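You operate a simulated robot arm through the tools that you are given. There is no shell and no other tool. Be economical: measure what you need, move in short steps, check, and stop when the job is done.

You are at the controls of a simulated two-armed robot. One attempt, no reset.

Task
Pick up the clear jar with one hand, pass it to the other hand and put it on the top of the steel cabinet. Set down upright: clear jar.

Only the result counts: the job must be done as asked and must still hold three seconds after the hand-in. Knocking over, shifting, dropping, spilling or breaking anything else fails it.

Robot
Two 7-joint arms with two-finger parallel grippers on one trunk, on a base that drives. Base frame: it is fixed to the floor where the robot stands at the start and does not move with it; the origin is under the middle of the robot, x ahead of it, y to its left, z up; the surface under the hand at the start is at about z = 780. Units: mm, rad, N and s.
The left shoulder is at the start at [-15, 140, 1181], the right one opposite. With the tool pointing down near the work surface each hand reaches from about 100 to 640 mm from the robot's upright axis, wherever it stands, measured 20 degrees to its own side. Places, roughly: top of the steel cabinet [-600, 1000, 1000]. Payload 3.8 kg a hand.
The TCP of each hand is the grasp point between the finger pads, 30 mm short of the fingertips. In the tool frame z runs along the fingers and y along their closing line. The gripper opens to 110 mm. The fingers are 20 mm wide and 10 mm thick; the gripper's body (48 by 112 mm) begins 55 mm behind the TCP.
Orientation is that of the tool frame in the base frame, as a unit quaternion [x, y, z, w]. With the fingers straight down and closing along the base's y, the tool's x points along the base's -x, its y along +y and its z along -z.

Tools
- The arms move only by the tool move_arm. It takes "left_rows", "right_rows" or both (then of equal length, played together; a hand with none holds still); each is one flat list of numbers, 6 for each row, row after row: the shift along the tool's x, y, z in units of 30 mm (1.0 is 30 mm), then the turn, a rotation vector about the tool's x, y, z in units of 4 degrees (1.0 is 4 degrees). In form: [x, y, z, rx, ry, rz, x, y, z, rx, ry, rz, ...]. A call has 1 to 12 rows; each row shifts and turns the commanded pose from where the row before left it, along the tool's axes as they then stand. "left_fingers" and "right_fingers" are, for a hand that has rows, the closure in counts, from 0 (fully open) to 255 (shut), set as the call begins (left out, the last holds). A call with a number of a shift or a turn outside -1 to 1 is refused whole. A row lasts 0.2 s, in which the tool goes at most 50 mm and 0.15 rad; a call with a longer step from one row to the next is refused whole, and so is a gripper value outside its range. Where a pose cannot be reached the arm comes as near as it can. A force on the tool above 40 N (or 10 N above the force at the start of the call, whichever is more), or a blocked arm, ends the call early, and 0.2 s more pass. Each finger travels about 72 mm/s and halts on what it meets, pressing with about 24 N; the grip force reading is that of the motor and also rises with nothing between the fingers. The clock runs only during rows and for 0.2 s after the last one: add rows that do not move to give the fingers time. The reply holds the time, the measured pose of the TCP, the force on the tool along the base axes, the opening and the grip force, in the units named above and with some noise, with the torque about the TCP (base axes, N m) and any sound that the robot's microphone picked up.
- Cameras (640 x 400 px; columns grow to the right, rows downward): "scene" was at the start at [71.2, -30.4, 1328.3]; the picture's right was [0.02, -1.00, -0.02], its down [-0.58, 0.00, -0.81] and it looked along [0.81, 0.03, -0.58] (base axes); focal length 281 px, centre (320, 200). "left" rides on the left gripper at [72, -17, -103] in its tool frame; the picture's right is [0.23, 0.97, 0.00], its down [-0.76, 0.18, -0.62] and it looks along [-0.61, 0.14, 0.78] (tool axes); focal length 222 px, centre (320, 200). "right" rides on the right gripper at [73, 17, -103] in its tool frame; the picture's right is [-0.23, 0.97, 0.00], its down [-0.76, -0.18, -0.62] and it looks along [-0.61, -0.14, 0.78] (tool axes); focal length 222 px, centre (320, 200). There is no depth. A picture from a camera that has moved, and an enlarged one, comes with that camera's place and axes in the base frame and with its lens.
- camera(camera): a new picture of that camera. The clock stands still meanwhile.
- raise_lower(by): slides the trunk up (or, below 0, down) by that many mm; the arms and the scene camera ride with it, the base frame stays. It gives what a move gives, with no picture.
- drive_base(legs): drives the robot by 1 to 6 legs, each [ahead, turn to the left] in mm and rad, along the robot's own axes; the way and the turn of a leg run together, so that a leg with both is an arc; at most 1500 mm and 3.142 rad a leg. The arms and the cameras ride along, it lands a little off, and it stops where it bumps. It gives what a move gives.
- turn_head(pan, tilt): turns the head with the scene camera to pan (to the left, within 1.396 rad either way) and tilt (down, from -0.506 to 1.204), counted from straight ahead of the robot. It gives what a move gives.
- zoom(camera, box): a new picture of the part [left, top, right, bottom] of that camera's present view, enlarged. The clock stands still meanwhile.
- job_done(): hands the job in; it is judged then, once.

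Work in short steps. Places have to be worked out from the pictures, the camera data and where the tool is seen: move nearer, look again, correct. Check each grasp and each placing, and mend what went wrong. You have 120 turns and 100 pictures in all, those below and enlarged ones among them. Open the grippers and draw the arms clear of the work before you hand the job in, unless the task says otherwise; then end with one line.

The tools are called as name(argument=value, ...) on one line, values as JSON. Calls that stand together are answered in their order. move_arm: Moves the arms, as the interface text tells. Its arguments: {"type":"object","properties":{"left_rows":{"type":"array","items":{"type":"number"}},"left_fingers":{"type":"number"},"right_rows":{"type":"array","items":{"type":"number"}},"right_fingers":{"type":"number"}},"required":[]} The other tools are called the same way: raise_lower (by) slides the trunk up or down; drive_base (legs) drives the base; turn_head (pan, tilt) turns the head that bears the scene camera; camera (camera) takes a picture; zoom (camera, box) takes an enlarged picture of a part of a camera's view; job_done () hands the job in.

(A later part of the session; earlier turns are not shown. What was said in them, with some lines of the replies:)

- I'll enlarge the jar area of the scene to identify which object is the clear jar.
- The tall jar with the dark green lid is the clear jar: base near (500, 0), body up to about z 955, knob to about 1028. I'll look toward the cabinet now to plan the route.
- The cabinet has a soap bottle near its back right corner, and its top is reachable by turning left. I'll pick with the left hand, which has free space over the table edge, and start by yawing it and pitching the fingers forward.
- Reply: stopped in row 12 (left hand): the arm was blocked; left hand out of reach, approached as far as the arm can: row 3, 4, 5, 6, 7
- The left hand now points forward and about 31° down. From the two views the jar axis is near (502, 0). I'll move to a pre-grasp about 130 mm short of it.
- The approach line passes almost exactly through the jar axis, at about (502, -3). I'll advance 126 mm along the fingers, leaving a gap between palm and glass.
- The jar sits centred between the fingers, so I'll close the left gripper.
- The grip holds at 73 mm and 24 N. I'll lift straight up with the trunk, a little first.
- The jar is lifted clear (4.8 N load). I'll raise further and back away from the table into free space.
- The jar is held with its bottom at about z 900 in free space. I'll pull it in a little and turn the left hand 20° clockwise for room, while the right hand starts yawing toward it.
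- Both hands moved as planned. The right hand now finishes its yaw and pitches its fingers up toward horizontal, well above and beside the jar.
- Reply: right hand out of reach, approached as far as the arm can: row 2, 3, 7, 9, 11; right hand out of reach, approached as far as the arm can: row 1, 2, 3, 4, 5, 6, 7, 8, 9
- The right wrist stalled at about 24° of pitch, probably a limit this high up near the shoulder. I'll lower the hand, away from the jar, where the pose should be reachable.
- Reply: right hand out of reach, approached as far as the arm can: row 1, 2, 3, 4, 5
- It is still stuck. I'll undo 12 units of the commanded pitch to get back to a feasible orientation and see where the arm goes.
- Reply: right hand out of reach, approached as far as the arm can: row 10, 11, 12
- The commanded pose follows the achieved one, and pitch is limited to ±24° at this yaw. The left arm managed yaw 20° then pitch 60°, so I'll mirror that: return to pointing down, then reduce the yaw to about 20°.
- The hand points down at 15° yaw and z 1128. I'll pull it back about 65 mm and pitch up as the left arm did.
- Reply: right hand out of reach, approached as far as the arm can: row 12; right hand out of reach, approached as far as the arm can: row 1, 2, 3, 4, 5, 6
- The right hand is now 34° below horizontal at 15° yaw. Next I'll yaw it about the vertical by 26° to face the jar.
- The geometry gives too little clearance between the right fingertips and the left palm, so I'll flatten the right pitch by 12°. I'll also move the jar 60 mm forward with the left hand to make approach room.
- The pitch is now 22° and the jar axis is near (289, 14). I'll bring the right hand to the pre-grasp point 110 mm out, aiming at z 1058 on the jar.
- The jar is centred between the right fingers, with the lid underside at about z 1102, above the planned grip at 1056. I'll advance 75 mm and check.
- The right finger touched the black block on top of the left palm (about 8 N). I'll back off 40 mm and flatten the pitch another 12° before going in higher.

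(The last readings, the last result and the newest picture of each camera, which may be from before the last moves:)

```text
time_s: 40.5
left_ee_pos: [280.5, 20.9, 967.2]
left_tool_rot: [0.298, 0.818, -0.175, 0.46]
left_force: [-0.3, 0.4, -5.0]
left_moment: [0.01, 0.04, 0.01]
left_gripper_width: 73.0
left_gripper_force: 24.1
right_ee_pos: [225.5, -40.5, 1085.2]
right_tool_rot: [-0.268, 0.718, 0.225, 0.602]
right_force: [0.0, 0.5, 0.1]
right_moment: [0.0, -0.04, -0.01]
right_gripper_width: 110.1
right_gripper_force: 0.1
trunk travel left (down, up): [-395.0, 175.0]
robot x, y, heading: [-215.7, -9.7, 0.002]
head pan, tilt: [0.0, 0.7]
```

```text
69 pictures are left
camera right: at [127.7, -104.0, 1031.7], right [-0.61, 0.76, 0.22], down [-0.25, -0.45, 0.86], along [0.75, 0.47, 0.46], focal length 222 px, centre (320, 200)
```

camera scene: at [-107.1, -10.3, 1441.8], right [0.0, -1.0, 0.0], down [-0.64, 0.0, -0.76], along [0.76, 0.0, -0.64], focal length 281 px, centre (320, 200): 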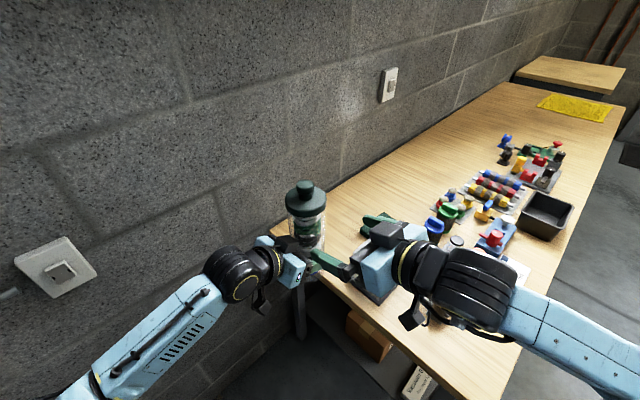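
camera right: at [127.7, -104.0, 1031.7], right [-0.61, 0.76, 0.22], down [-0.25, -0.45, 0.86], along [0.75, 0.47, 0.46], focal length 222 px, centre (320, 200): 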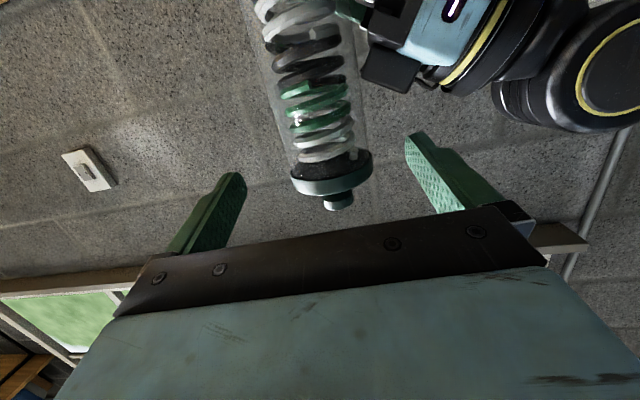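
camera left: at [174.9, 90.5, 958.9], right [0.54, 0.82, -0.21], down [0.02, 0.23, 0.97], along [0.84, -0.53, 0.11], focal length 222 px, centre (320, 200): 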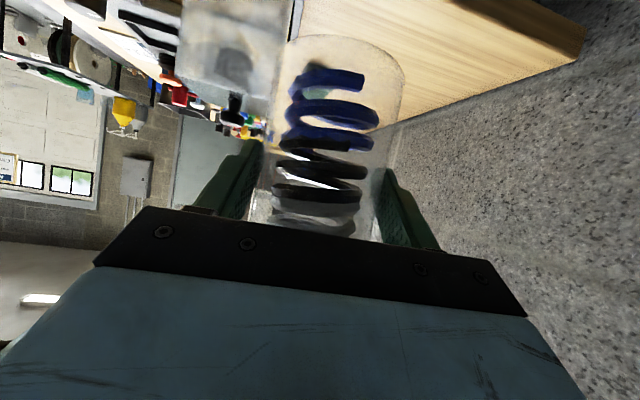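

The block's top is at about z 1052 and the lid underside about 1103, so a TCP height of 1079 fits between them. I'll raise slightly and advance 45 mm.

move_arm(right_rows=[-0.23, 0, 0, 0, 0, 0, 0, 0.03, 0.5, 0, 0, 0, 0, 0.03, 0.5, 0, 0, 0, 0, 0, 0.5, 0, 0, 0])

camera(camera="right")

zoom(camera="scene", box=[220, 160, 420, 320])

```text
time_s: 41.5
left_ee_pos: [281.0, 21.7, 967.3]
left_tool_rot: [0.297, 0.818, -0.175, 0.46]
left_force: [0.2, 0.5, -5.1]
left_moment: [0.06, 0.03, -0.01]
left_gripper_width: 73.1
left_gripper_force: 23.9
right_ee_pos: [258.7, -10.8, 1084.3]
right_tool_rot: [-0.267, 0.718, 0.226, 0.602]
right_force: [-0.2, -0.1, 0.3]
right_moment: [0.01, 0.02, -0.01]
right_gripper_width: 109.9
right_gripper_force: 0.0
trunk travel left (down, up): [-395.0, 175.0]
robot x, y, heading: [-214.5, -13.4, 0.009]
head pan, tilt: [0.0, 0.7]
```

```text
68 pictures are left
camera right: at [161.8, -72.7, 1031.2], right [-0.61, 0.76, 0.23], down [-0.25, -0.45, 0.86], along [0.76, 0.47, 0.46], focal length 222 px, centre (320, 200)
```

right: 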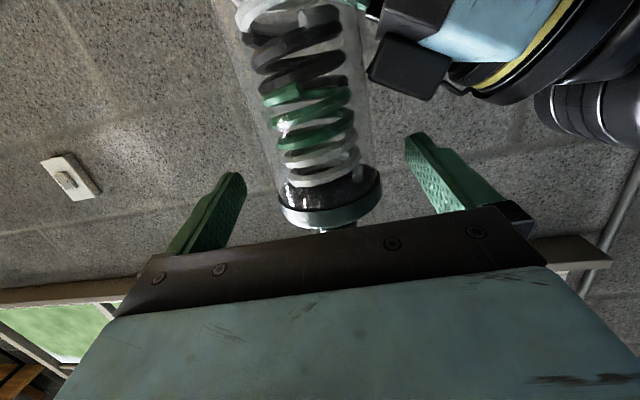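

```text
2.50 times, centred on (320, 240) of scene
camera zoom: at [-106.7, -10.9, 1441.8], right [0.0, -1.0, 0.0], down [-0.64, 0.0, -0.76], along [0.76, 0.0, -0.64], focal length 702 px, centre (320, 100)
```

zoom: 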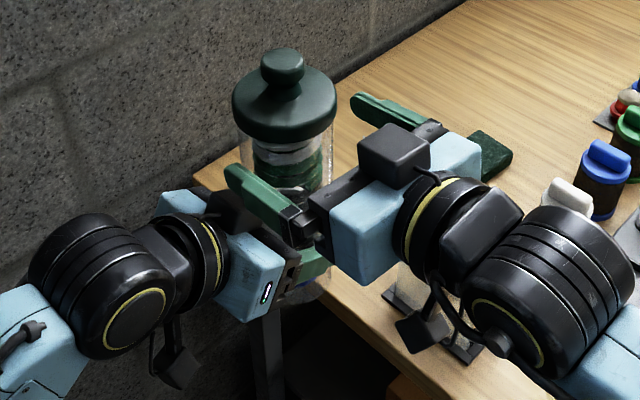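

No contact: the finger passes above the block. I'll advance the last 26 mm.

move_arm(right_rows=[0, 0, 0.43, 0, 0, 0, 0, 0, 0.43, 0, 0, 0])

camera(camera="right")

zoom(camera="scene", box=[220, 160, 420, 320])

```text
time_s: 42.0
left_ee_pos: [280.4, 20.7, 968.0]
left_tool_rot: [0.298, 0.818, -0.175, 0.46]
left_force: [0.2, -0.1, -5.8]
left_moment: [0.03, 0.03, 0.02]
left_gripper_width: 72.9
left_gripper_force: 24.6
right_ee_pos: [277.9, 8.2, 1080.2]
right_tool_rot: [-0.267, 0.718, 0.225, 0.602]
right_force: [0.0, -0.4, -0.8]
right_moment: [0.01, 0.02, 0.03]
right_gripper_width: 109.9
right_gripper_force: 0.0
trunk travel left (down, up): [-395.0, 175.0]
robot x, y, heading: [-212.7, -10.6, 0.0]
head pan, tilt: [0.0, 0.7]
```

```text
66 pictures are left
camera right: at [181.3, -55.4, 1026.6], right [-0.61, 0.76, 0.23], down [-0.25, -0.45, 0.86], along [0.76, 0.47, 0.46], focal length 222 px, centre (320, 200)
```

right: 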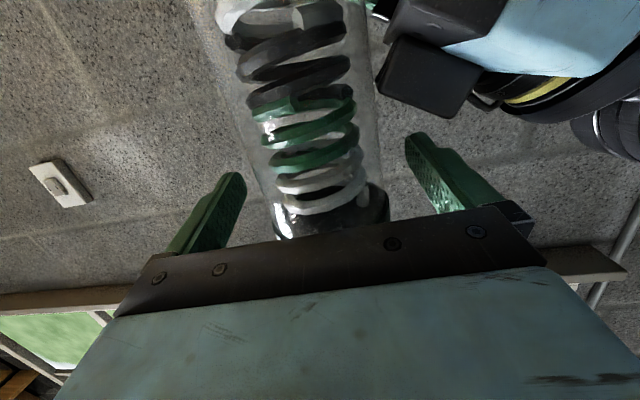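

```text
2.50 times, centred on (320, 240) of scene
camera zoom: at [-107.0, -11.1, 1441.8], right [0.0, -1.0, 0.0], down [-0.64, 0.0, -0.76], along [0.76, 0.0, -0.64], focal length 702 px, centre (320, 100)
```

zoom: 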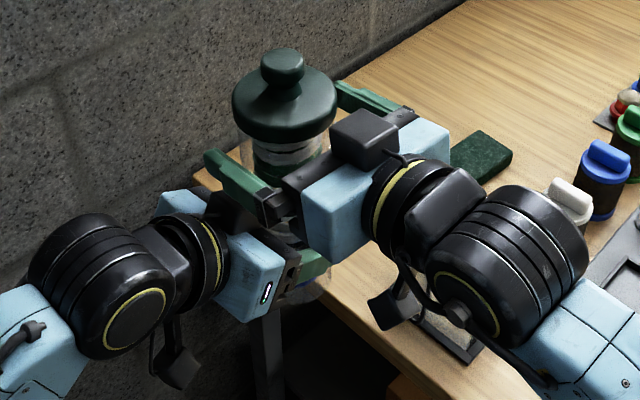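

The jar body is between the right fingers just below the lid. I'll close the right gripper.

move_arm(right_rows=[0, 0, 0, 0, 0, 0, 0, 0, 0, 0, 0, 0, 0, 0, 0, 0, 0, 0, 0, 0, 0, 0, 0, 0, 0, 0, 0, 0, 0, 0], right_fingers=255)

zoom(camera="scene", box=[220, 160, 420, 320])

camera(camera="right")

```text
time_s: 43.2
left_ee_pos: [280.7, 20.5, 966.6]
left_tool_rot: [0.298, 0.818, -0.175, 0.46]
left_force: [1.4, -2.8, -5.1]
left_moment: [0.57, 0.38, 0.02]
left_gripper_width: 73.1
left_gripper_force: 24.1
right_ee_pos: [278.2, 6.7, 1079.3]
right_tool_rot: [-0.268, 0.718, 0.226, 0.601]
right_force: [-1.3, 4.3, -0.3]
right_moment: [-0.24, -0.21, 0.01]
right_gripper_width: 73.3
right_gripper_force: 23.8
trunk travel left (down, up): [-395.0, 175.0]
robot x, y, heading: [-213.3, -8.3, -0.0]
head pan, tilt: [0.0, 0.7]
```

```text
2.50 times, centred on (320, 240) of scene
camera zoom: at [-107.0, -11.1, 1441.8], right [0.0, -1.0, 0.0], down [-0.64, 0.0, -0.76], along [0.76, 0.0, -0.64], focal length 702 px, centre (320, 100)
```

zoom: 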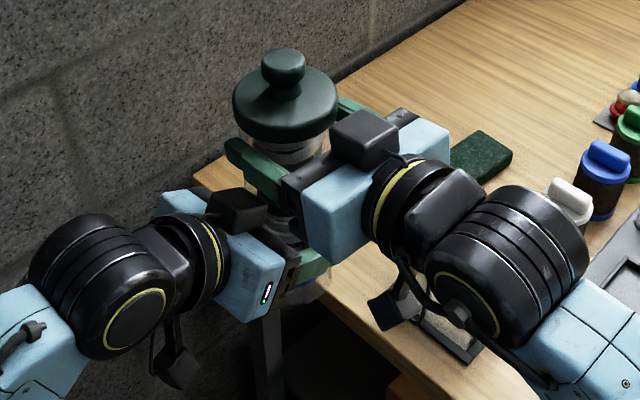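

```text
63 pictures are left
camera right: at [181.0, -55.4, 1026.6], right [-0.61, 0.76, 0.23], down [-0.25, -0.45, 0.86], along [0.76, 0.47, 0.46], focal length 222 px, centre (320, 200)
```

right: 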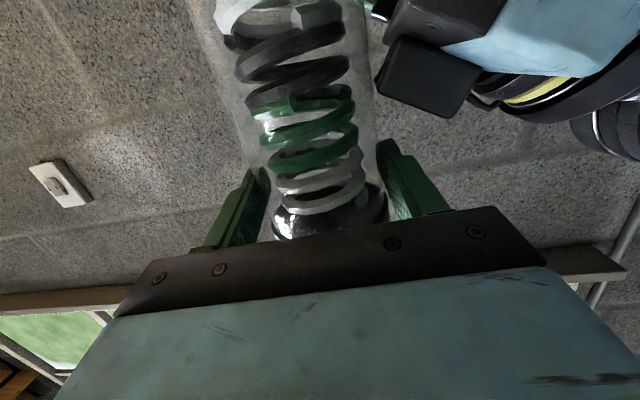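

Both hands hold the jar at 73 mm. Now I'll open the left hand and back it straight out along its fingers.

move_arm(left_rows=[0, 0, 0, 0, 0, 0, 0, 0, 0, 0, 0, 0, 0, 0, 0, 0, 0, 0, 0, 0, 0, 0, 0, 0], left_fingers=0)

move_arm(left_rows=[0.05, 0, -0.4, 0, 0, 0, 0.15, 0, -0.5, 0, 0, 0, 0.2, 0, -0.7, 0, 0, 0, 0.2, 0, -0.7, 0, 0, 0, 0.2, 0, -0.7, 0, 0, 0, 0, 0, -0.8, 0, 0, 0])

camera(camera="scene")

```text
time_s: 44.2
left_ee_pos: [280.0, 21.0, 966.5]
left_tool_rot: [0.298, 0.818, -0.175, 0.459]
left_force: [0.7, 0.0, 0.1]
left_moment: [0.01, 0.0, -0.02]
left_gripper_width: 110.2
left_gripper_force: 0.2
right_ee_pos: [278.7, 6.7, 1079.0]
right_tool_rot: [-0.266, 0.719, 0.224, 0.602]
right_force: [0.2, -0.6, -0.6]
right_moment: [-0.11, 0.0, -0.04]
right_gripper_width: 73.1
right_gripper_force: 23.7
trunk travel left (down, up): [-395.0, 175.0]
robot x, y, heading: [-212.4, -9.5, 0.004]
head pan, tilt: [0.0, 0.7]
```

```text
time_s: 45.6
left_ee_pos: [195.7, 95.6, 1006.4]
left_tool_rot: [0.298, 0.818, -0.177, 0.459]
left_force: [-0.3, 0.2, -0.4]
left_moment: [-0.03, 0.03, -0.01]
left_gripper_width: 110.0
left_gripper_force: 0.2
right_ee_pos: [278.9, 6.8, 1079.2]
right_tool_rot: [-0.267, 0.719, 0.225, 0.601]
right_force: [0.3, -0.4, -0.5]
right_moment: [-0.14, -0.04, -0.04]
right_gripper_width: 73.5
right_gripper_force: 23.7
trunk travel left (down, up): [-395.0, 175.0]
robot x, y, heading: [-214.2, -10.6, 0.001]
head pan, tilt: [0.0, 0.7]
```

```text
62 pictures are left
camera scene: at [-107.4, -10.8, 1441.9], right [0.0, -1.0, 0.0], down [-0.64, 0.0, -0.76], along [0.76, 0.0, -0.64], focal length 281 px, centre (320, 200)
```

scene: 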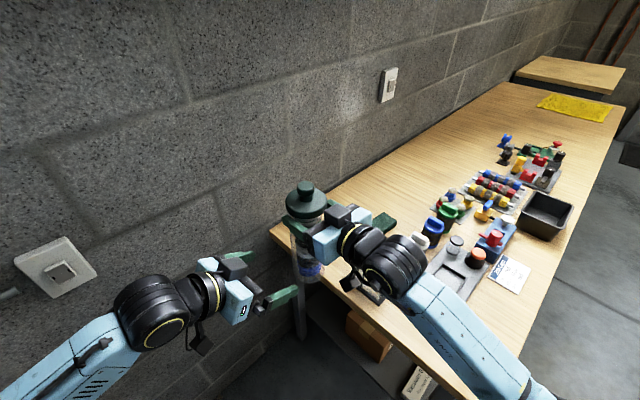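

The right force reads no jar weight, so I'll look closely at whether it really holds it.

zoom(camera="scene", box=[240, 160, 400, 300])

camera(camera="right")

camera(camera="left")

```text
2.86 times, centred on (320, 230) of scene
camera zoom: at [-107.4, -10.8, 1441.9], right [0.0, -1.0, 0.0], down [-0.64, 0.0, -0.76], along [0.76, 0.0, -0.64], focal length 802 px, centre (320, 114)
```

zoom: 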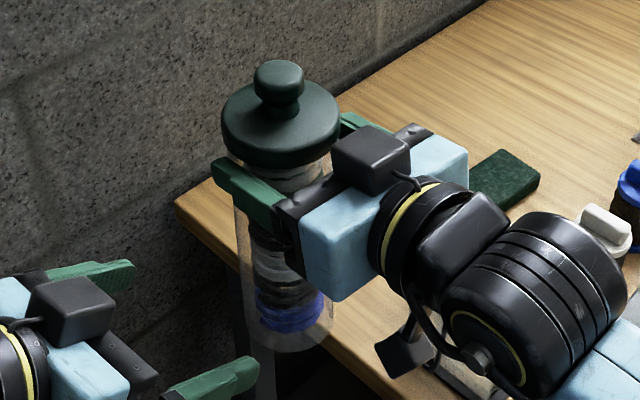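

```text
60 pictures are left
camera right: at [180.8, -55.4, 1026.6], right [-0.61, 0.76, 0.23], down [-0.25, -0.45, 0.86], along [0.76, 0.47, 0.46], focal length 222 px, centre (320, 200)
```

right: 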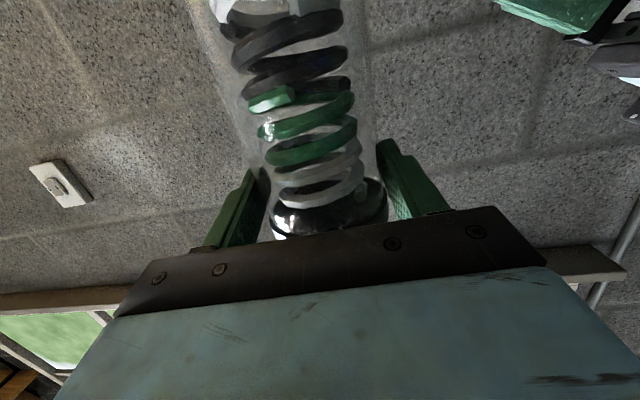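

```text
59 pictures are left
camera left: at [89.3, 162.5, 998.3], right [0.54, 0.81, -0.21], down [0.02, 0.24, 0.97], along [0.84, -0.53, 0.11], focal length 222 px, centre (320, 200)
```

left: 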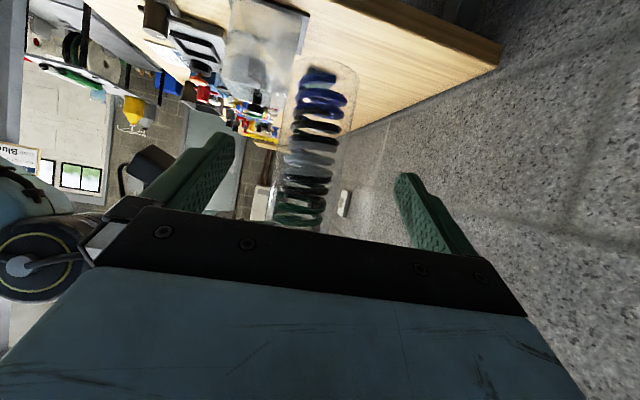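

The jar hangs upright in the right hand, clear of everything. I'll retract and raise the left hand, then turn the base left and look at the cabinet.

move_arm(left_rows=[-0.42, 0.03, -0.8, 0, 0, 0, -0.42, 0.03, -0.8, 0, 0, 0, -0.42, 0.03, -0.8, 0, 0, 0, -0.42, 0.03, -0.8, 0, 0, 0, -0.42, 0.03, -0.8, 0, 0, 0, -0.42, 0.03, -0.8, 0, 0, 0])

turn_head(pan=1.39, tilt=0.5)

camera(camera="scene")

```text
time_s: 47.0
left_ee_pos: [166.9, 157.7, 1134.6]
left_tool_rot: [0.298, 0.818, -0.175, 0.459]
left_force: [-1.0, 0.7, 0.0]
left_moment: [0.01, -0.03, 0.0]
left_gripper_width: 109.9
left_gripper_force: 0.0
left hand out of reach, approached as far as the arm can: row 5, 6
right_ee_pos: [278.2, 7.5, 1080.1]
right_tool_rot: [-0.268, 0.718, 0.226, 0.602]
right_force: [0.4, -1.0, 0.3]
right_moment: [-0.07, 0.02, -0.01]
right_gripper_width: 73.5
right_gripper_force: 23.6
trunk travel left (down, up): [-395.0, 175.0]
robot x, y, heading: [-214.2, -13.4, 0.007]
head pan, tilt: [0.0, 0.7]
```

```text
time_s: 48.6
left_ee_pos: [166.9, 157.6, 1134.7]
left_tool_rot: [0.298, 0.818, -0.176, 0.46]
left_force: [0.0, 0.5, 0.3]
left_moment: [0.02, 0.01, -0.02]
left_gripper_width: 110.2
left_gripper_force: 0.1
right_ee_pos: [278.0, 6.4, 1079.7]
right_tool_rot: [-0.268, 0.718, 0.226, 0.602]
right_force: [-0.7, 0.0, -0.8]
right_moment: [0.01, 0.12, 0.05]
right_gripper_width: 73.3
right_gripper_force: 24.3
trunk travel left (down, up): [-395.0, 175.0]
robot x, y, heading: [-214.5, -11.5, 0.005]
head pan, tilt: [1.389, 0.499]
```

```text
58 pictures are left
camera scene: at [-175.8, 78.1, 1459.6], right [0.98, -0.18, 0.0], down [-0.09, -0.47, -0.88], along [0.16, 0.86, -0.48], focal length 281 px, centre (320, 200)
```

scene: 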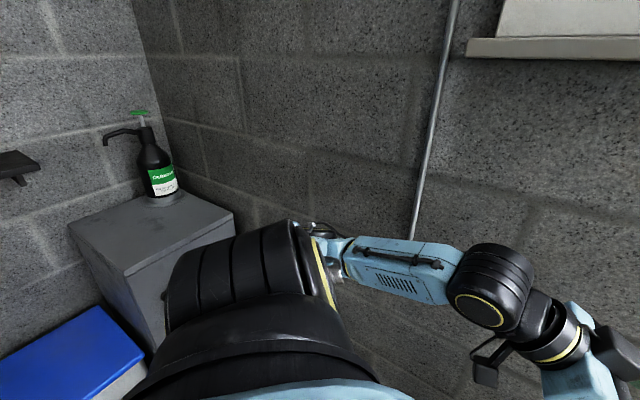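

Intersecting rays from both views, the cabinet top is at z≈900, with its front edge from (-595, 757) to (-333, 1008). The bottle is near (-633, 1243). I'll aim for (-543, 959), so I raise the trunk 90 mm and turn left.

raise_lower(by=90)

drive_base(legs=[[0, 1.9]])

turn_head(pan=0.1, tilt=0.6)

camera(camera="scene")

```text
time_s: 49.8
left_ee_pos: [167.0, 158.2, 1223.3]
left_tool_rot: [0.298, 0.818, -0.175, 0.459]
left_force: [-0.4, -0.8, 0.1]
left_moment: [0.0, -0.03, 0.0]
left_gripper_width: 110.0
left_gripper_force: 0.0
right_ee_pos: [278.4, 5.9, 1169.6]
right_tool_rot: [-0.267, 0.718, 0.225, 0.601]
right_force: [0.7, -0.1, -5.0]
right_moment: [-0.03, 0.09, -0.02]
right_gripper_width: 73.5
right_gripper_force: 24.1
trunk travel left (down, up): [-485.0, 85.0]
robot x, y, heading: [-213.7, -10.6, 0.002]
head pan, tilt: [1.389, 0.499]
```

```text
time_s: 54.9
left_ee_pos: [-505.5, 287.1, 1224.5]
left_tool_rot: [-0.5, 0.712, 0.277, 0.407]
left_force: [-0.4, -0.3, -0.5]
left_moment: [0.02, 0.02, 0.02]
left_gripper_width: 109.8
left_gripper_force: 0.1
right_ee_pos: [-401.7, 444.5, 1167.7]
right_tool_rot: [0.742, -0.192, -0.622, -0.159]
right_force: [0.5, -0.2, -5.1]
right_moment: [-0.01, -0.05, -0.03]
right_gripper_width: 73.2
right_gripper_force: 23.8
trunk travel left (down, up): [-485.0, 85.0]
robot x, y, heading: [-214.7, -10.9, 1.932]
head pan, tilt: [1.389, 0.499]
```

```text
time_s: 56.3
left_ee_pos: [-505.3, 287.0, 1224.6]
left_tool_rot: [-0.501, 0.713, 0.276, 0.406]
left_force: [-1.1, 0.0, 0.0]
left_moment: [0.01, 0.0, -0.03]
left_gripper_width: 110.0
left_gripper_force: 0.0
right_ee_pos: [-402.7, 445.2, 1169.4]
right_tool_rot: [0.743, -0.193, -0.621, -0.16]
right_force: [0.2, -0.6, -6.6]
right_moment: [-0.01, -0.06, 0.02]
right_gripper_width: 73.3
right_gripper_force: 23.7
trunk travel left (down, up): [-485.0, 85.0]
robot x, y, heading: [-214.2, -9.6, 1.925]
head pan, tilt: [0.099, 0.6]
```

```text
57 pictures are left
camera scene: at [-259.9, 88.0, 1540.5], right [0.9, 0.44, 0.0], down [0.25, -0.51, -0.82], along [-0.36, 0.74, -0.57], focal length 281 px, centre (320, 200)
```

scene: 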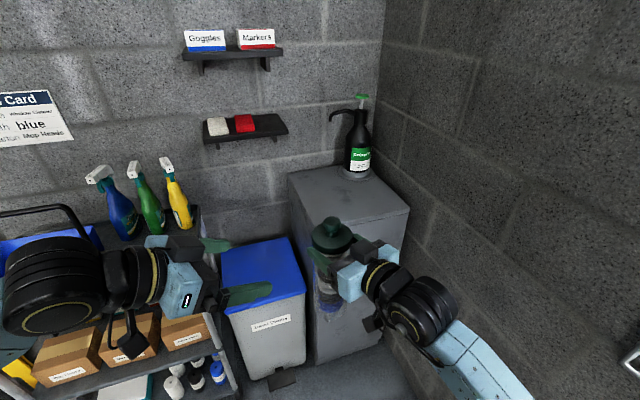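

The right hand now reads the jar's 5 N, and the cabinet estimate holds up. I'll turn slightly right and drive 350 mm, then check.

drive_base(legs=[[0, -0.05], [350, 0]])

camera(camera="scene")

camera(camera="right")

```text
time_s: 59.0
left_ee_pos: [-595.5, 634.0, 1224.9]
left_tool_rot: [-0.484, 0.724, 0.267, 0.413]
left_force: [0.4, 0.1, -0.1]
left_moment: [-0.04, -0.03, 0.02]
left_gripper_width: 110.2
left_gripper_force: 0.1
right_ee_pos: [-484.6, 787.1, 1168.7]
right_tool_rot: [0.737, -0.21, -0.619, -0.174]
right_force: [-1.2, 0.2, -5.9]
right_moment: [-0.03, -0.07, 0.03]
right_gripper_width: 73.3
right_gripper_force: 23.8
trunk travel left (down, up): [-485.0, 85.0]
robot x, y, heading: [-320.0, 323.7, 1.881]
head pan, tilt: [0.099, 0.6]
```

```text
56 pictures are left
camera scene: at [-360.5, 423.8, 1540.4], right [0.92, 0.4, 0.0], down [0.22, -0.52, -0.82], along [-0.33, 0.76, -0.57], focal length 281 px, centre (320, 200)
```

scene: 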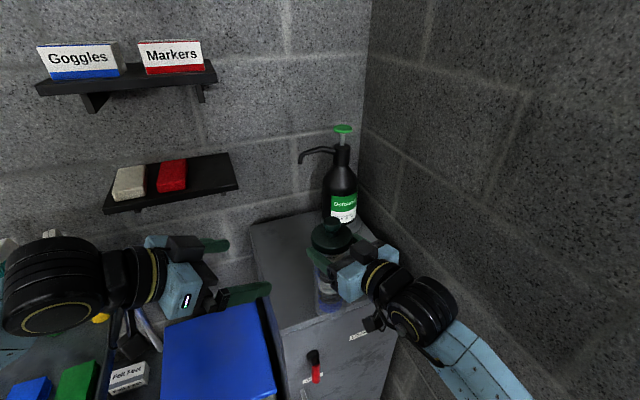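

```text
55 pictures are left
camera right: at [-396.2, 711.7, 1116.2], right [-0.54, -0.81, 0.23], down [0.5, -0.1, 0.86], along [-0.67, 0.58, 0.46], focal length 222 px, centre (320, 200)
```

right: 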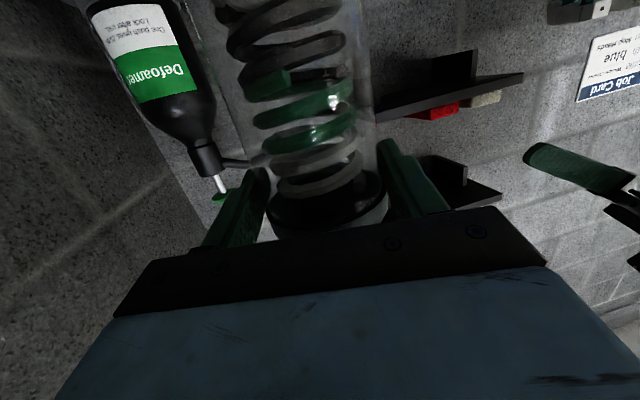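

Clear so far: the jar axis is near (-497, 795) with its bottom well above the cabinet top. I'll drive the last 180 mm.

drive_base(legs=[[180, 0]])

camera(camera="scene")

camera(camera="left")

```text
time_s: 60.5
left_ee_pos: [-640.3, 772.0, 1224.5]
left_tool_rot: [-0.483, 0.724, 0.267, 0.414]
left_force: [0.5, -0.4, 0.5]
left_moment: [0.03, 0.0, 0.02]
left_gripper_width: 110.1
left_gripper_force: 0.0
right_ee_pos: [-528.4, 925.9, 1169.5]
right_tool_rot: [0.739, -0.207, -0.619, -0.167]
right_force: [-0.8, -0.5, -5.2]
right_moment: [-0.01, -0.02, -0.05]
right_gripper_width: 73.4
right_gripper_force: 24.6
trunk travel left (down, up): [-485.0, 85.0]
robot x, y, heading: [-345.5, 467.3, 1.888]
head pan, tilt: [0.099, 0.6]
```

```text
54 pictures are left
camera scene: at [-391.0, 565.3, 1540.6], right [0.91, 0.41, 0.0], down [0.23, -0.52, -0.83], along [-0.33, 0.75, -0.56], focal length 281 px, centre (320, 200)
```

scene: 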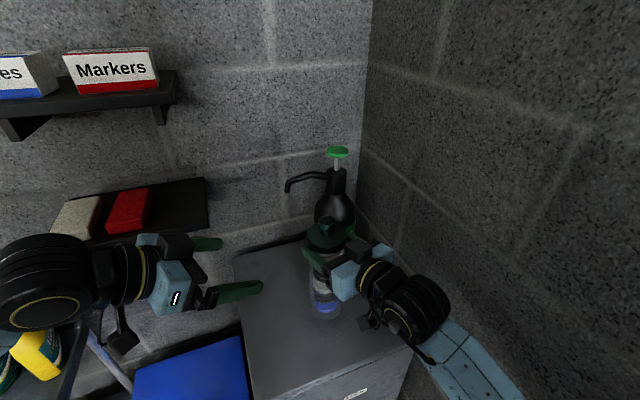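

```text
53 pictures are left
camera left: at [-674.3, 648.1, 1216.9], right [-0.94, 0.27, -0.21], down [-0.23, -0.06, 0.97], along [0.25, 0.96, 0.12], focal length 222 px, centre (320, 200)
```

left: 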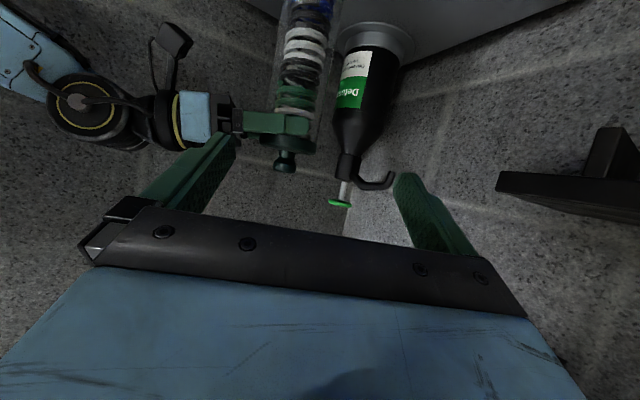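

Jar axis is now near (-541, 934), about 90 mm behind the front edge and well clear of the bottle, and the bin is unmoved. I'll lower the trunk 60 mm first.

raise_lower(by=-60)

camera(camera="scene")

camera(camera="left")

```text
time_s: 61.5
left_ee_pos: [-640.6, 771.4, 1165.0]
left_tool_rot: [-0.482, 0.724, 0.267, 0.414]
left_force: [-0.9, -0.6, 0.2]
left_moment: [0.03, 0.01, 0.01]
left_gripper_width: 109.9
left_gripper_force: 0.1
right_ee_pos: [-526.5, 926.7, 1109.5]
right_tool_rot: [0.739, -0.207, -0.619, -0.168]
right_force: [-1.7, -0.2, 13.5]
right_moment: [0.66, 0.19, 0.09]
right_gripper_width: 73.6
right_gripper_force: 23.7
trunk travel left (down, up): [-425.0, 145.0]
robot x, y, heading: [-345.5, 468.4, 1.889]
head pan, tilt: [0.099, 0.6]
```

```text
52 pictures are left
camera scene: at [-388.8, 565.2, 1480.6], right [0.91, 0.41, 0.0], down [0.23, -0.52, -0.83], along [-0.34, 0.75, -0.56], focal length 281 px, centre (320, 200)
```

scene: 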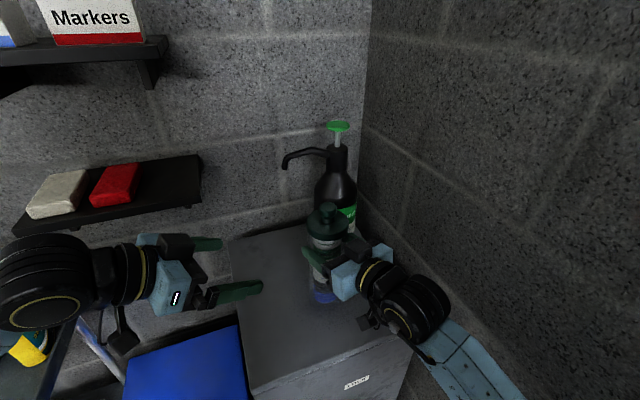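

```text
51 pictures are left
camera left: at [-672.6, 647.7, 1157.3], right [-0.94, 0.27, -0.21], down [-0.23, -0.06, 0.97], along [0.25, 0.96, 0.11], focal length 222 px, centre (320, 200)
```

left: 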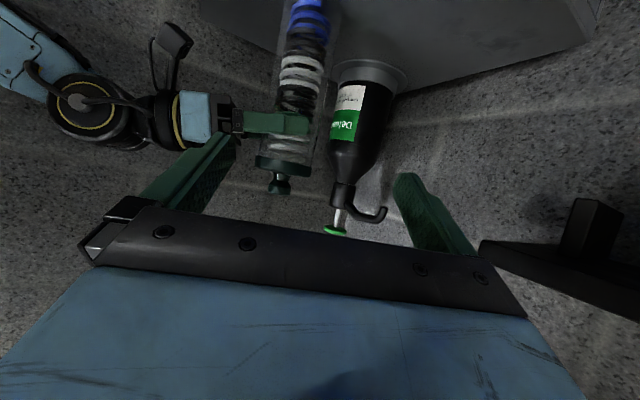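

The right hand reads +13.5 N upward, so the jar has already touched the cabinet top and is pressing on it. I'll zoom to check the jar's stance before relieving it.

zoom(camera="scene", box=[260, 190, 420, 320])

zoom(camera="left", box=[220, 0, 420, 200])

camera(camera="right")

```text
3.08 times, centred on (340, 255) of scene
camera zoom: at [-388.8, 565.2, 1480.6], right [0.91, 0.41, 0.0], down [0.23, -0.52, -0.83], along [-0.34, 0.75, -0.56], focal length 863 px, centre (258, 31)
```

zoom: 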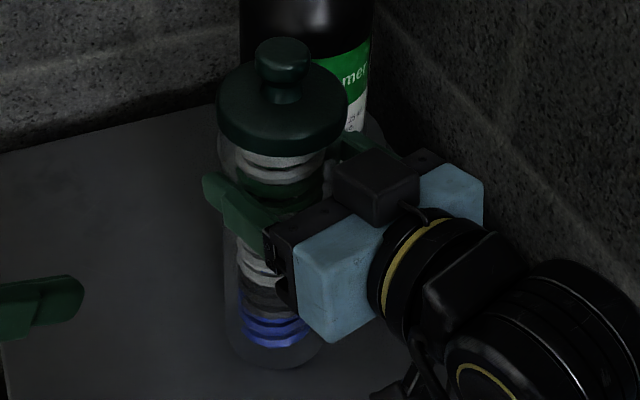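

```text
2.00 times, centred on (320, 100) of left
camera zoom: at [-672.6, 647.7, 1157.3], right [-0.94, 0.27, -0.21], down [-0.23, -0.06, 0.97], along [0.25, 0.96, 0.11], focal length 444 px, centre (320, 400)
```

zoom: 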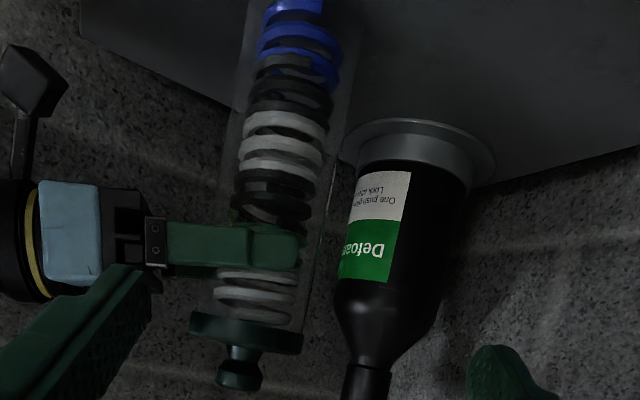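

```text
48 pictures are left
camera right: at [-437.4, 852.0, 1057.1], right [-0.53, -0.81, 0.23], down [0.51, -0.09, 0.86], along [-0.68, 0.57, 0.46], focal length 222 px, centre (320, 200)
```

right: 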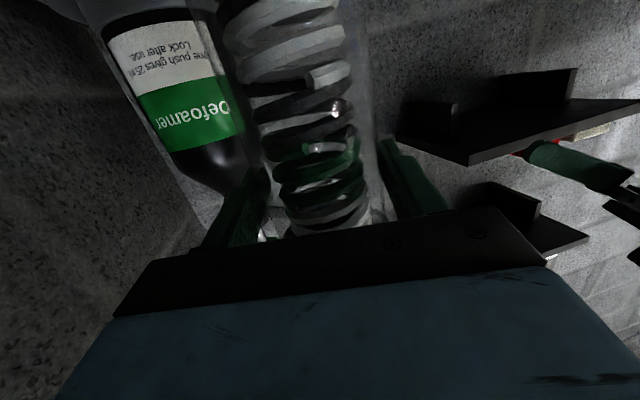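

The jar stands on the top, upright, and slid up a bit in the grip. I'll relieve the downward press by a few millimetres before releasing.

move_arm(right_rows=[-0.1, 0, 0, 0, 0, 0, 0, 0, 0, 0, 0, 0])

```text
time_s: 62.1
left_ee_pos: [-640.3, 773.2, 1164.5]
left_tool_rot: [-0.484, 0.724, 0.267, 0.413]
left_force: [0.1, 0.2, -0.4]
left_moment: [-0.01, 0.02, -0.03]
left_gripper_width: 109.7
left_gripper_force: 0.0
right_ee_pos: [-527.1, 926.4, 1109.4]
right_tool_rot: [0.739, -0.208, -0.618, -0.167]
right_force: [1.0, -1.0, 2.1]
right_moment: [0.14, -0.1, -0.05]
right_gripper_width: 73.4
right_gripper_force: 24.3
trunk travel left (down, up): [-425.0, 145.0]
robot x, y, heading: [-347.6, 464.8, 1.891]
head pan, tilt: [0.099, 0.6]
```

The force is down to +2 N with the jar still resting on the top. I'll open the right hand in place.

move_arm(right_rows=[0, 0, 0, 0, 0, 0, 0, 0, 0, 0, 0, 0, 0, 0, 0, 0, 0, 0, 0, 0, 0, 0, 0, 0], right_fingers=0)

camera(camera="scene")

camera(camera="right")

```text
time_s: 63.1
left_ee_pos: [-638.9, 772.5, 1164.6]
left_tool_rot: [-0.484, 0.724, 0.268, 0.413]
left_force: [0.2, 0.7, -0.8]
left_moment: [0.02, -0.03, -0.01]
left_gripper_width: 109.8
left_gripper_force: 0.0
right_ee_pos: [-527.2, 927.6, 1112.8]
right_tool_rot: [0.739, -0.207, -0.619, -0.166]
right_force: [0.6, 0.4, 0.0]
right_moment: [-0.01, -0.01, -0.02]
right_gripper_width: 109.8
right_gripper_force: 0.1
trunk travel left (down, up): [-425.0, 145.0]
robot x, y, heading: [-345.2, 463.3, 1.896]
head pan, tilt: [0.099, 0.6]
```

```text
47 pictures are left
camera scene: at [-389.1, 566.7, 1480.5], right [0.91, 0.41, 0.0], down [0.23, -0.52, -0.83], along [-0.34, 0.75, -0.56], focal length 281 px, centre (320, 200)
```

scene: 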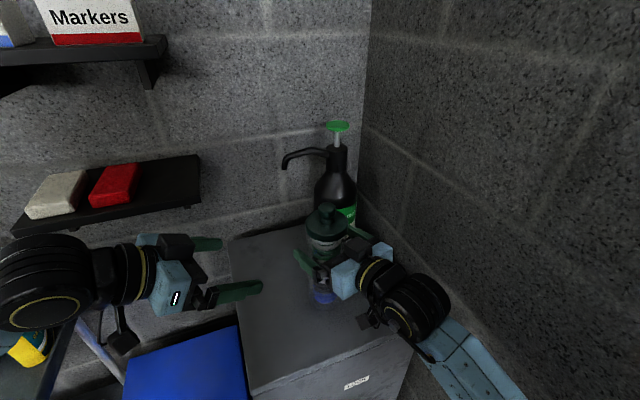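

```text
46 pictures are left
camera right: at [-438.0, 853.3, 1059.4], right [-0.53, -0.81, 0.23], down [0.51, -0.08, 0.86], along [-0.68, 0.58, 0.46], focal length 222 px, centre (320, 200)
```

right: 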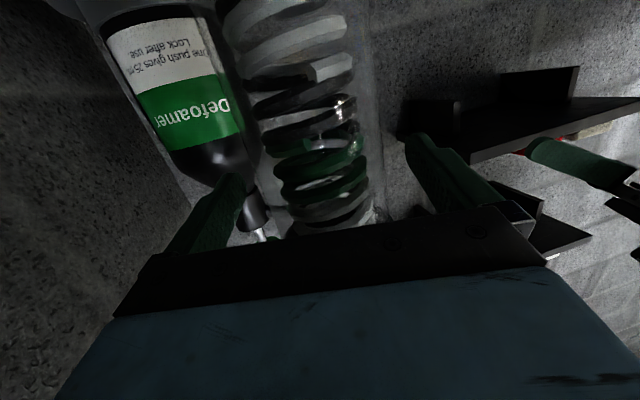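

The jar stands free on the cabinet. I'll withdraw the right hand straight back along its fingers, slowly.

move_arm(right_rows=[0, 0, -0.4, 0, 0, 0, 0, 0, -0.5, 0, 0, 0, 0, 0, -0.5, 0, 0, 0, 0, 0, -0.5, 0, 0, 0, 0, 0, -0.6, 0, 0, 0, 0, 0, -0.6, 0, 0, 0])

camera(camera="scene")

camera(camera="right")

```text
time_s: 64.5
left_ee_pos: [-642.2, 771.1, 1163.2]
left_tool_rot: [-0.484, 0.723, 0.267, 0.414]
left_force: [0.6, 0.1, -0.3]
left_moment: [-0.01, -0.01, 0.02]
left_gripper_width: 110.0
left_gripper_force: 0.0
right_ee_pos: [-450.3, 880.0, 1128.6]
right_tool_rot: [0.739, -0.207, -0.619, -0.167]
right_force: [0.0, -0.2, 0.2]
right_moment: [0.01, -0.01, 0.01]
right_gripper_width: 110.0
right_gripper_force: 0.1
trunk travel left (down, up): [-425.0, 145.0]
robot x, y, heading: [-345.6, 464.5, 1.891]
head pan, tilt: [0.099, 0.6]
```

```text
45 pictures are left
camera scene: at [-391.4, 565.7, 1480.5], right [0.91, 0.41, 0.0], down [0.23, -0.52, -0.83], along [-0.33, 0.75, -0.56], focal length 281 px, centre (320, 200)
```

scene: 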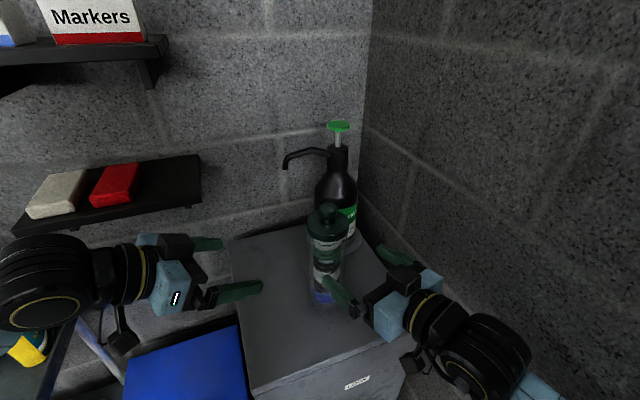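

```text
44 pictures are left
camera right: at [-361.4, 805.3, 1075.6], right [-0.53, -0.81, 0.23], down [0.51, -0.08, 0.86], along [-0.68, 0.58, 0.46], focal length 222 px, centre (320, 200)
```

right: 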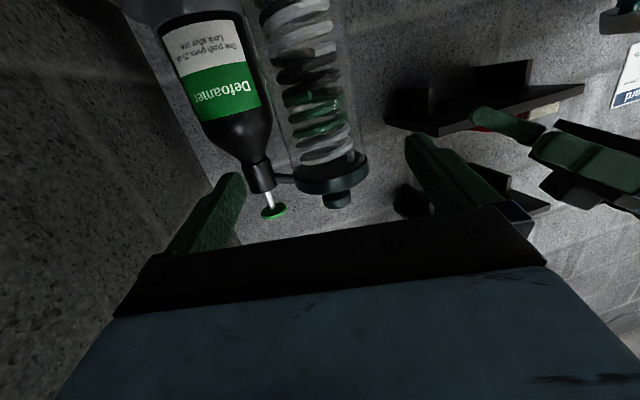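

The fingertips are clear of the upright jar. I'll back the base away along the path I came, then check from a distance.

drive_base(legs=[[-300, 0]])

camera(camera="scene")

zoom(camera="scene", box=[270, 120, 430, 260])

```text
time_s: 66.5
left_ee_pos: [-547.8, 491.2, 1164.6]
left_tool_rot: [-0.484, 0.724, 0.267, 0.413]
left_force: [0.6, 1.0, 0.0]
left_moment: [0.0, 0.0, 0.04]
left_gripper_width: 110.1
left_gripper_force: 0.0
right_ee_pos: [-356.6, 599.2, 1127.5]
right_tool_rot: [0.739, -0.206, -0.62, -0.166]
right_force: [-0.3, 0.7, 0.6]
right_moment: [0.01, -0.04, -0.01]
right_gripper_width: 109.8
right_gripper_force: 0.0
trunk travel left (down, up): [-425.0, 145.0]
robot x, y, heading: [-253.9, 186.6, 1.89]
head pan, tilt: [0.099, 0.6]
```

```text
43 pictures are left
camera scene: at [-296.5, 285.6, 1480.6], right [0.91, 0.41, 0.0], down [0.23, -0.52, -0.83], along [-0.34, 0.75, -0.56], focal length 281 px, centre (320, 200)
```

scene: 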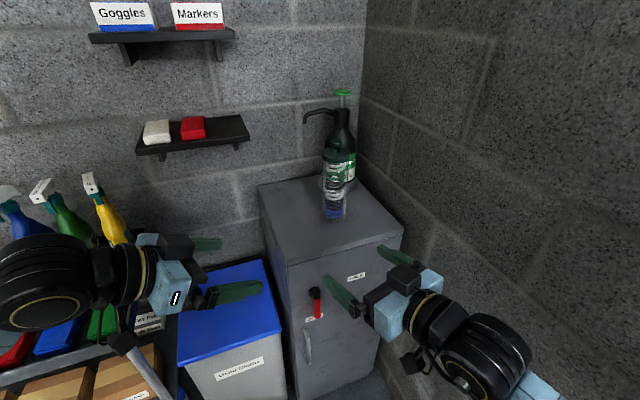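

```text
2.86 times, centred on (350, 190) of scene
camera zoom: at [-296.5, 285.6, 1480.6], right [0.91, 0.41, 0.0], down [0.23, -0.52, -0.83], along [-0.34, 0.75, -0.56], focal length 802 px, centre (234, 229)
```

zoom: 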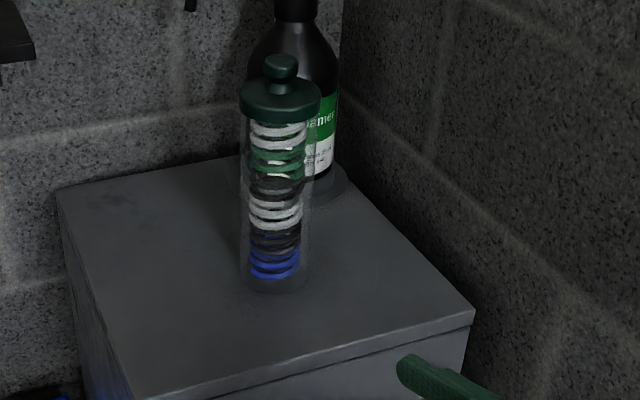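

The jar stands upright on the cabinet top, well inside the edges. The bottle and bin are where they were, both grippers are open, and the arms are clear. I'm handing the job in.

job_done()

```text
The job is handed in.
```

The clear jar was picked up with the left hand, passed to the right, and now stands upright on top of the steel cabinet; the pictures showed nothing else moved.
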